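You operate a simulated robot arm through the tools that you are given. There is no shell and no other tool. Be economical: measure what you need, move in short steps, check, and stop when the job is done.

You are at the controls of a simulated robot arm. One attempt, no reset.

TASK
Put one of the blue hard patch blocks from the top of the ink bench on top of the pink bundle.

Only the result counts: the job must be done as asked and must still hold three seconds after the hand-in. Knocking over, shifting, dropping, spilling or breaking anything else fails it.

THE ROBOT
A 7-joint arm with a two-finger parallel gripper, fixed in place. Base frame: the origin is at the foot of the arm, x ahead of it, y to its left, z up; the work surface is at about z = 0.85. Units: m, degrees, N and s.
With the tool pointing down near the work surface it reaches from about 0.24 to 0.68 m from the base axis. Its first joint turns from -66.0 to 66.0 degrees. Payload 2.4 kg.
The TCP is the grasp point between the finger pads, 0.03 m short of the fingertips. In the tool frame z runs along the fingers and y along their closing line. Largest opening 0.094 m; finger width 0.028, thickness 0.01; the body of the gripper, 0.05 by 0.096 m, starts 0.055 m behind the TCP.
Orientation is that of the tool frame in the base frame, as a unit quaternion [x, y, z, w]. With the fingers straight down and closing along the base's y, the tool's x points along the base's -x, its y along +y and its z along -z.

THE INTERFACE
- The arm moves only by the tool play_rows. Its argument "steps" is one flat list of numbers, 5 for each row, row after row: the shift along the base's x, y, z in m, then the turn about the base's z in degrees, then the closure, from 0 (fully open) to 1 (shut). In form: [tx, ty, tz, spin, fingers, tx, ty, tz, spin, fingers, ...]. A call has 1 to 12 rows; each row shifts and turns the commanded pose from where the row before left it. Rows are played at 5 a second. More than 0.05 m and 8.6 degrees between two rows, or a gripper value outside its range, and nothing of the call is played. Where a pose cannot be reached the arm comes as near as it can. A force on the tool above 40 N (or 10 N above the force at the start of the call, whichever is more), or a blocked arm, ends the call early, and 0.2 s more pass. The fingers move at their own pace (about 0.153 m/s each) and stop on an object; they squeeze with about 23 N. The grip force told is the motor's: it shows also when the fingers shut on nothing. Time passes only in rows, and 0.2 s behind the last, so rows that do not move let the fingers close. The reply holds the time, the measured pose of the TCP, the force on the tool along the base axes, the opening and the grip force, in the units named above and with some noise, and new pictures: "show" is both (left out), scene, wrist or none.
- Cameras (640 x 400 px; columns grow to the right, rows downward): "scene" is fixed at [0.0482, 0.4821, 1.4368]; the picture's right is [-0.58, -0.81, 0.00], its down [-0.49, 0.35, -0.80] and it looks along [0.65, -0.47, -0.60] (base axes); focal length 332 px, centre (320, 200). "wrist" rides on the gripper at [-0.037, 0, -0.058] in the tool frame; the picture's right is [0.00, -1.00, 0.00], its down [0.97, 0.00, -0.24] and it looks along [0.24, 0.00, 0.97] (tool axes); focal length 218 px, centre (320, 200).
- probe_pixels(camera, pixels): there is no depth. For up to 12 entries [column, row, z] of the newest picture of that camera ("zoom" is the newest enlarged one), the place [x, y] in the base frame at which the ray of that pixel passes the height z, good to about 0.002 m, but the place of the scene camera against the robot may be out by one fixed shift of up to 0.012 m in any direction. The clock stands still meanwhile.
- enlarge(camera, box): a new picture of the part [left, top, right, bottom] of that camera's present view, enlarged. The clock stands still meanwhile.
- job_done(): hands the job in; it is judged then, once.

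Go step by step. Measure first, check grasps and placings, and put right what went wrong. The budget is 60 turns and 120 pictures, counting those below and the enlarged ones. Unless the task says otherwise, let go and move clear before handing in, and close with one line.

The tools are called after "Request:" as name(argument=value, ...) on one line, values as JSON. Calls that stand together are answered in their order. play_rows: Moves the arm, as the interface text tells. Its arguments: {"type":"object","properties":{"steps":{"type":"array","items":{"type":"number"}},"show":{"type":"string","enum":["both","scene","wrist","none"]}},"required":["steps"]} The other tools are called the same way: probe_pixels (camera, pixels) gives the place at which the rays of pixels pass given heights; enlarge (camera, box) takes an enlarged picture of a part of a camera's view; job_done () hands the job in.

At the start:

```text
time_s: 0.0
position: [0.3412, 0.2294, 1.1956]
ee_rot: [0.0, 1.0, 0.0, 0.0]
force: [0.7, 0.3, 0.4]
opening: 0.0938
grasp_force: 0.0
```

scene: 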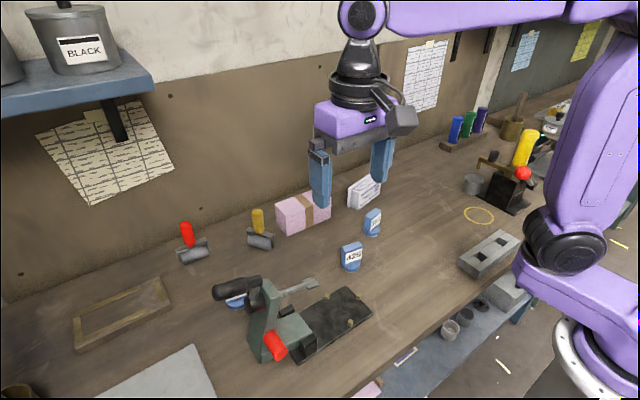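
wrist: 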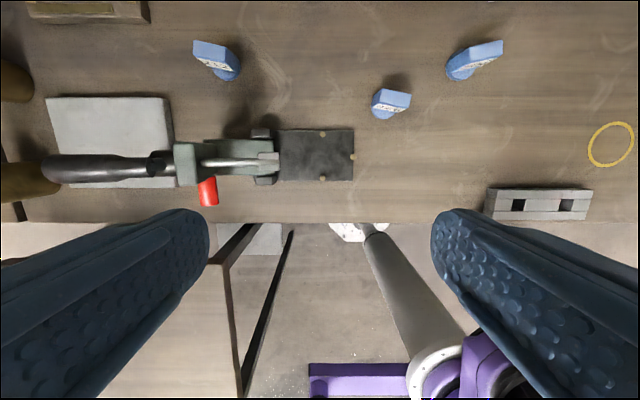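

The scene shows blue blocks near (351,256), (372,222) and (235,300), and the pink bundle near (300,213). I'll enlarge these areas to see their shapes.

Request:
enlarge(camera="scene", box=[200, 170, 420, 310])

Request:
enlarge(camera="wrist", box=[170, 20, 520, 240])

Request:
probe_pixels(camera="wrist", pixels=[[389, 103, 0.87], [475, 60, 0.87], [218, 60, 0.87], [376, 115, 0.85], [455, 76, 0.85]])

Request:
probe_pixels(camera="scene", pixels=[[352, 268, 0.85], [373, 234, 0.85], [289, 235, 0.85], [330, 219, 0.85], [277, 213, 0.9], [289, 235, 0.9]])

```text
2.86 times, centred on (310, 240) of scene
```

zoom: 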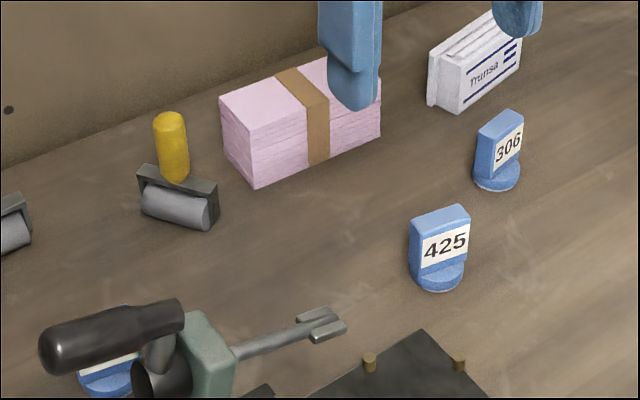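

```text
1.82 times, centred on (345, 130) of wrist
```

zoom: 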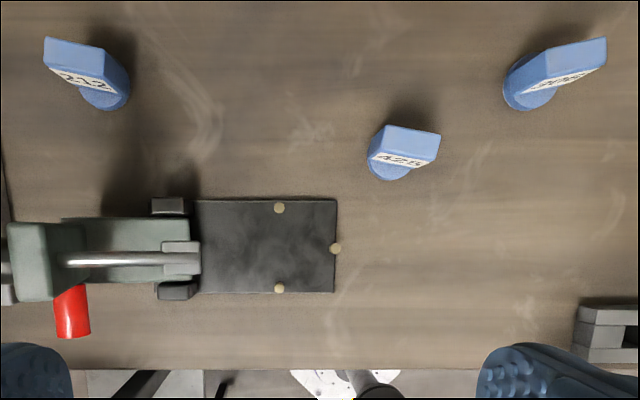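

```text
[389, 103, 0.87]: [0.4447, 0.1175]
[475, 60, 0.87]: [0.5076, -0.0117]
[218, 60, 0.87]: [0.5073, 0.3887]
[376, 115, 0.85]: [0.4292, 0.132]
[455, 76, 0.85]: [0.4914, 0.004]
```

```text
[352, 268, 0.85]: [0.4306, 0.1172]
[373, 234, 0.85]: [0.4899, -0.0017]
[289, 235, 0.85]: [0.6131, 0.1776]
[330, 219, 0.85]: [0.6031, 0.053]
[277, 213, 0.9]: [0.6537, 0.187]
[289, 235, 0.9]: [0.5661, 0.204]
```

Block 425 (wrist (389,103)) is near x 0.44, y 0.12, with clear space around it. I'll move over it at a safe height for a better wrist view.

Request:
play_rows(steps=[0.025, -0.028, -0.025, 0, 0, 0.025, -0.028, -0.025, 0, 0, 0.025, -0.028, -0.025, 0, 0, 0.025, -0.028, -0.025, 0, 0, 0, 0, 0, 0, 0])

```text
time_s: 1.2
position: [0.4424, 0.1157, 1.0965]
ee_rot: [-0.001, 1.0, 0.0, 0.0]
force: [0.1, 0.3, 0.7]
opening: 0.0938
grasp_force: 0.1
```

scene: 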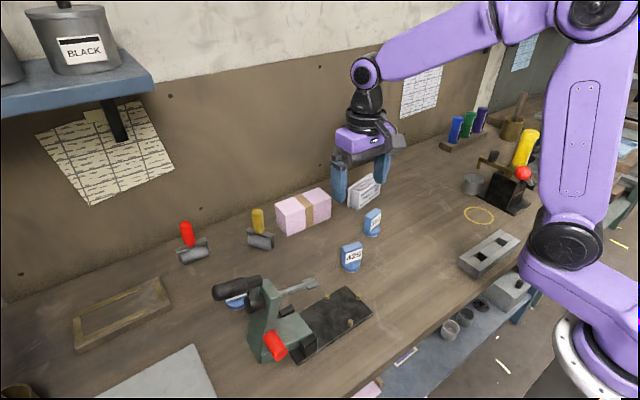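
wrist: 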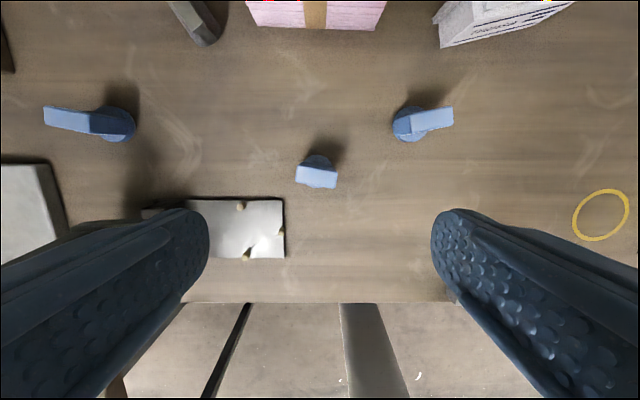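

Request:
enlarge(camera="wrist", box=[270, 130, 380, 200])

Request:
enlarge(camera="scene", box=[260, 180, 400, 280])

Request:
probe_pixels(camera="scene", pixels=[[284, 235, 0.85], [286, 236, 0.85], [330, 218, 0.85], [351, 271, 0.85]])

Request:
probe_pixels(camera="wrist", pixels=[[253, 27, 0.85], [376, 30, 0.85], [318, 156, 0.85], [296, 167, 0.9], [337, 171, 0.9], [335, 188, 0.9], [296, 182, 0.9]])

```text
5.71 times, centred on (325, 165) of wrist
```

zoom: 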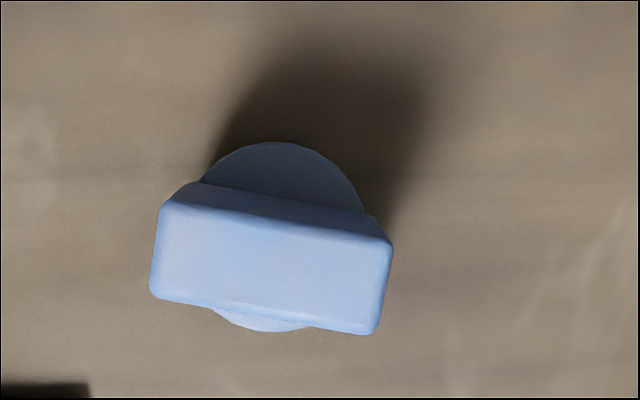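

```text
4.00 times, centred on (330, 230) of scene
```

zoom: 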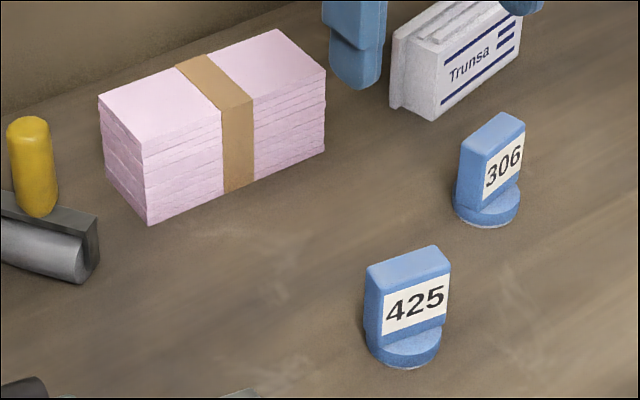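

```text
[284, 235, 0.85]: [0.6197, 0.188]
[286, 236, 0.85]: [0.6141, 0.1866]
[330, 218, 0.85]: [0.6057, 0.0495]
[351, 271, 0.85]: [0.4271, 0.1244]
```

```text
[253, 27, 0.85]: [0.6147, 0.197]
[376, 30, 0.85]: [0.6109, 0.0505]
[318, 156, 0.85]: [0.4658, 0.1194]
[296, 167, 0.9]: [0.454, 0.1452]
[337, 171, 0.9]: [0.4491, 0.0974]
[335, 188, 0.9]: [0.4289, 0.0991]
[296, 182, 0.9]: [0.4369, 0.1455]
```

The block's top comes out at z≈0.907, centred near (0.446, 0.119). It is about 0.046 wide and yawed about -8.7°, and the pink bundle's top is near z 0.90. I'll align and lower to just above the block, and probe the bundle's top corners.

Request:
probe_pixels(camera="scene", pixels=[[284.5, 204, 0.9], [296, 219, 0.9], [341, 198, 0.9], [329.5, 187, 0.9], [297, 235.5, 0.85], [341, 217, 0.85]])

Request:
play_rows(steps=[0.004, 0.003, -0.04, -8.5, 0, 0, 0, -0.04, 0, 0, 0, 0, -0.04, 0, 0, 0, 0, -0.03, 0, 0, 0, 0, 0, 0, 0])

```text
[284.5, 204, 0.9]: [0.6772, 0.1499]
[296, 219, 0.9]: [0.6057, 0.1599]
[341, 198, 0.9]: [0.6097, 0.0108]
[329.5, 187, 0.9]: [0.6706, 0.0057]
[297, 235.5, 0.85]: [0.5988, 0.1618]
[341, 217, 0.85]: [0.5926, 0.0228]
```

```text
time_s: 2.4
position: [0.4455, 0.1191, 0.9468]
ee_rot: [0.074, 0.997, 0.0, 0.001]
force: [0.1, -0.4, -0.1]
opening: 0.0941
grasp_force: 0.1
```

scene: 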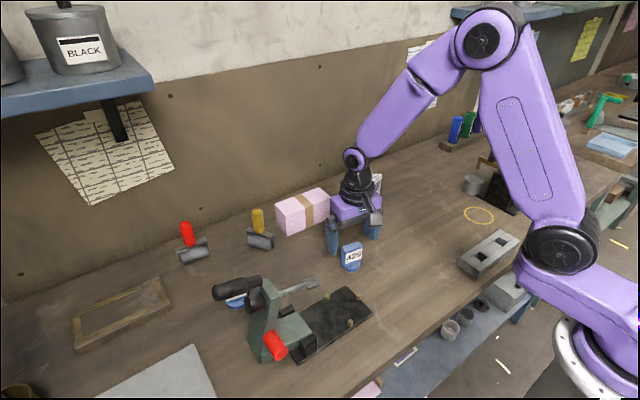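
wrist: 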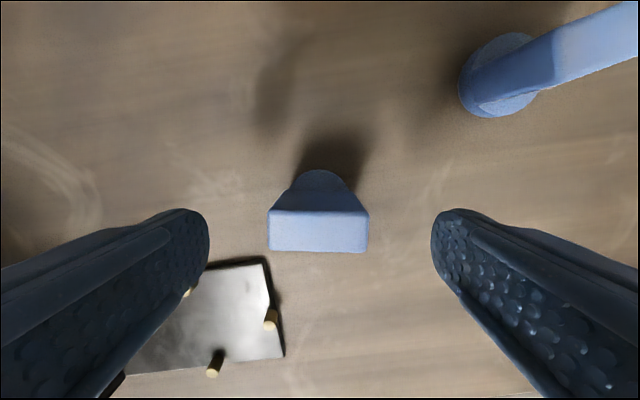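

The block at wrist (318,232) sits centred between the fingers and square to them. My bundle probes were off by 10 px, so I'll redo them, then descend and grip.

Request:
probe_pixels(camera="scene", pixels=[[274.5, 204, 0.9], [286, 219, 0.9], [331, 198, 0.9], [319.5, 187, 0.9], [287, 235.5, 0.85], [331, 217, 0.85]])

Request:
play_rows(steps=[0, 0, -0.03, 0, 0, 0, 0, -0.028, 0, 0, 0, 0, 0, 0, 0, 0, 0, 0, 0, 0.5, 0, 0, 0, 0, 0.8, 0, 0, 0, 0, 1, 0, 0, 0, 0, 1])

```text
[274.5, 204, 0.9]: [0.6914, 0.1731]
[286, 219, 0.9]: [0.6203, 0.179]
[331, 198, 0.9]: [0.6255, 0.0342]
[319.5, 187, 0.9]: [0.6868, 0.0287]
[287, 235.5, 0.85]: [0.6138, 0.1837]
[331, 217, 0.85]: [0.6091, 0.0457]
```

```text
time_s: 4.0
position: [0.4456, 0.1181, 0.8882]
ee_rot: [0.074, 0.997, -0.001, -0.001]
force: [0.4, 0.0, -0.5]
opening: 0.0488
grasp_force: 23.0
```

scene: 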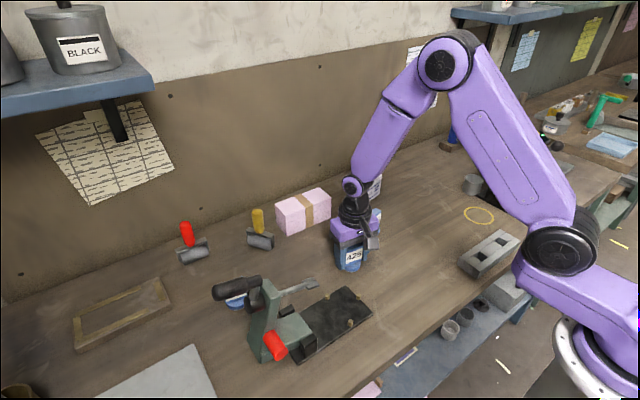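
wrist: 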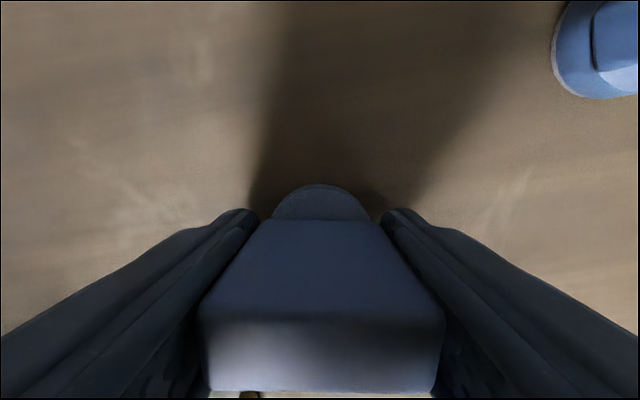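

The grip holds at opening 0.049 and 23 N. I'll lift straight up, then move part-way toward the bundle and check it with the wrist camera.

Request:
play_rows(steps=[0, 0, 0.02, 0, 1, 0, 0, 0.04, 0, 1, 0, 0, 0.04, 0, 1, 0, 0, 0.04, 0, 1, 0.04, 0, 0.02, 0, 1, 0.04, 0, 0, 4, 1, 0.04, 0, 0, 4.5, 1, 0, 0, 0, 0, 1])

```text
time_s: 5.8
position: [0.5652, 0.1194, 1.0465]
ee_rot: [0.001, 1.0, 0.0, -0.002]
force: [0.1, 0.0, -0.6]
opening: 0.0488
grasp_force: 23.1
```

scene: 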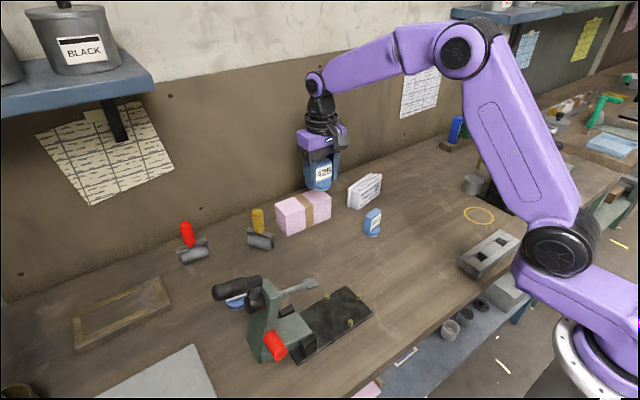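
wrist: 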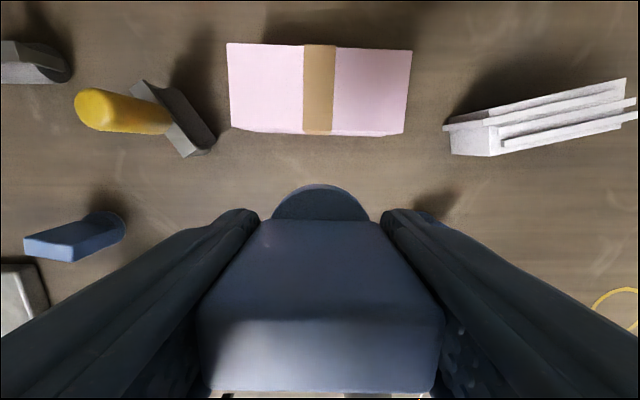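

Request:
probe_pixels(camera="wrist", pixels=[[227, 42, 0.905], [413, 49, 0.905], [230, 126, 0.905], [404, 134, 0.905], [318, 88, 0.905], [232, 129, 0.85], [402, 136, 0.85]])

```text
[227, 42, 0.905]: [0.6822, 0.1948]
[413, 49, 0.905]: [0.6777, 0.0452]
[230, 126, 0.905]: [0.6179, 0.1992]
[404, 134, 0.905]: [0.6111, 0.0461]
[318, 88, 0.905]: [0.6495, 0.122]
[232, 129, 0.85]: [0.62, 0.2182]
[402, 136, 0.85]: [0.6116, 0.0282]
```

The bundle's top spans x 0.614–0.680 and y 0.046–0.197, so its centre is (0.648, 0.121). I'll move over it and lower until the block's foot is about 1 cm above.

Request:
play_rows(steps=[0.04, 0.001, 0, 0, 1, 0.041, 0, 0, 0, 1, 0, 0, -0.03, 0, 1, 0, 0, -0.03, 0, 1, 0, 0, -0.03, 0, 1, 0, 0, 0, 0, 1])

Request:
enlarge(camera="scene", box=[230, 140, 390, 240])

```text
time_s: 7.2
position: [0.6471, 0.1199, 0.957]
ee_rot: [0.0, 1.0, 0.0, 0.0]
force: [-2.0, 0.4, 6.1]
opening: 0.0484
grasp_force: 22.8
```

scene: 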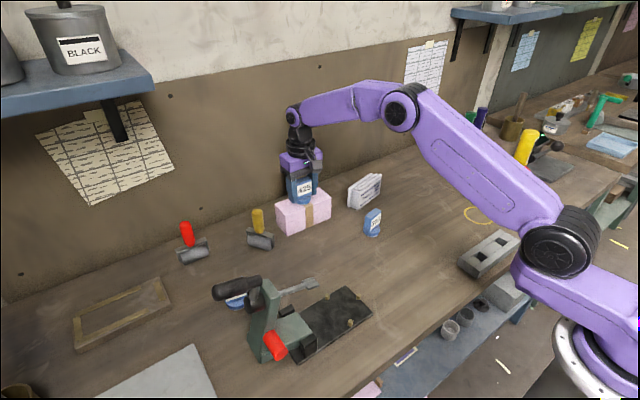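
wrist: 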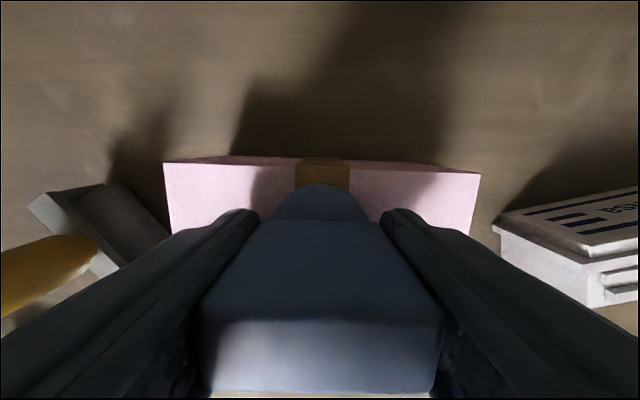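

```text
4.00 times, centred on (310, 190) of scene
```

zoom: 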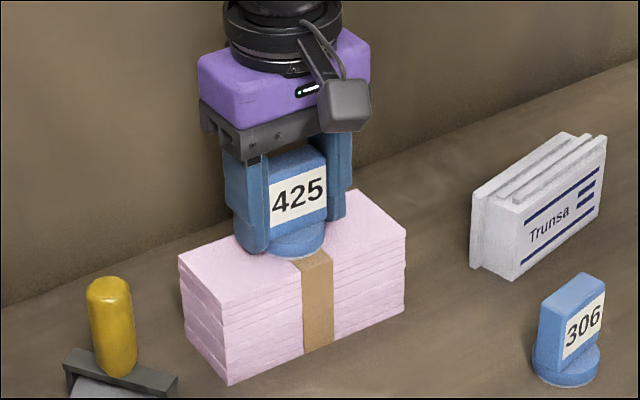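

The force is up 6 N and the enlarged picture shows the block's foot on the bundle, so it is already touching at TCP z 0.957. I'll press 1 mm to confirm before letting go.

Request:
play_rows(steps=[0, 0, -0.001, 0, 1, 0, 0, 0, 0, 1], show="wrist")

```text
time_s: 7.8
position: [0.6465, 0.1189, 0.9569]
ee_rot: [0.0, 1.0, 0.0, 0.003]
force: [-0.9, 0.3, 14.6]
opening: 0.0491
grasp_force: 22.9
```

wrist: 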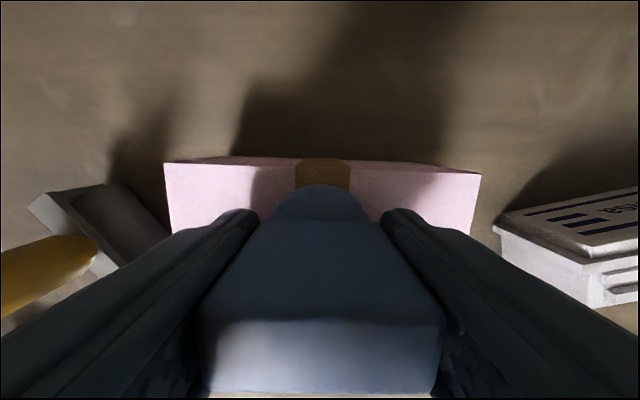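

Contact is firm: 14.6 N upward with no further descent. I'll ease up 1 mm, open the fingers slowly and rise straight up.

Request:
play_rows(steps=[0, 0, 0.001, 0, 1, 0, 0, 0, 0, 0.45, 0, 0, 0, 0, 0.3, 0, 0, 0, 0, 0.15, 0, 0, 0, 0, 0, 0, 0, 0, 0, 0, 0, 0, 0.02, 0, 0, 0, 0, 0.03, 0, 0, 0, 0, 0.04, 0, 0, 0, 0, 0.04, 0, 0, -0.04, 0, 0, 0, 0, -0.04, 0, 0, 0, 0])

Request:
enlarge(camera="scene", box=[230, 140, 390, 240])

```text
time_s: 10.4
position: [0.5656, 0.1203, 1.0872]
ee_rot: [0.0, 1.0, 0.0, 0.001]
force: [-1.2, 0.5, -0.5]
opening: 0.0942
grasp_force: 0.1
```

scene: 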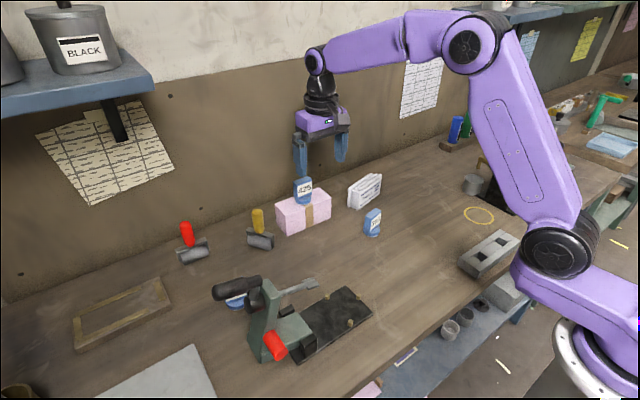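
wrist: 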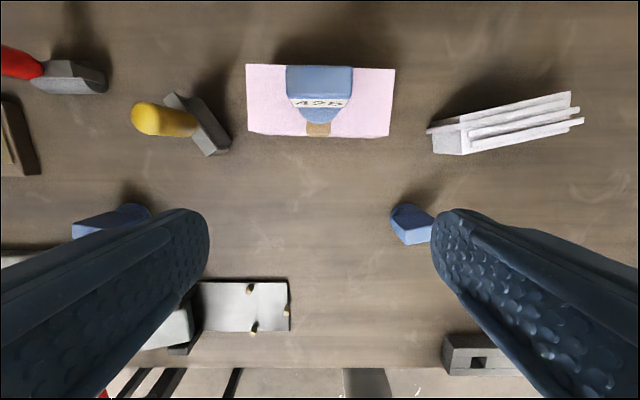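

```text
4.00 times, centred on (310, 190) of scene
```

zoom: 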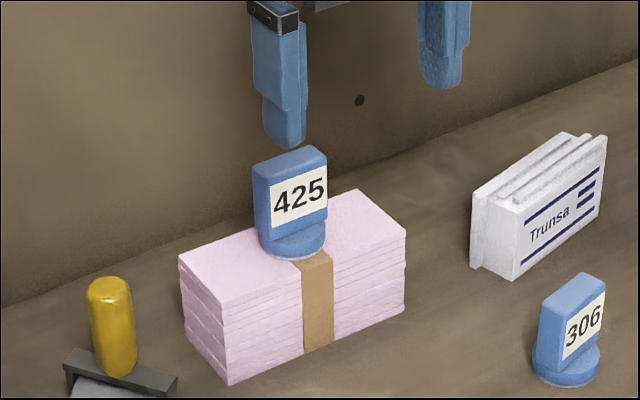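

Block 425 stands upright on the bundle (enlarged view (290,205)), the gripper is clear, and nothing else has moved. I'm handing in.

Request:
job_done()

```text
The job is handed in.
```

Blue block 425 is standing upright on top of the pink bundle; the gripper has let go and moved clear, and the job is handed in.
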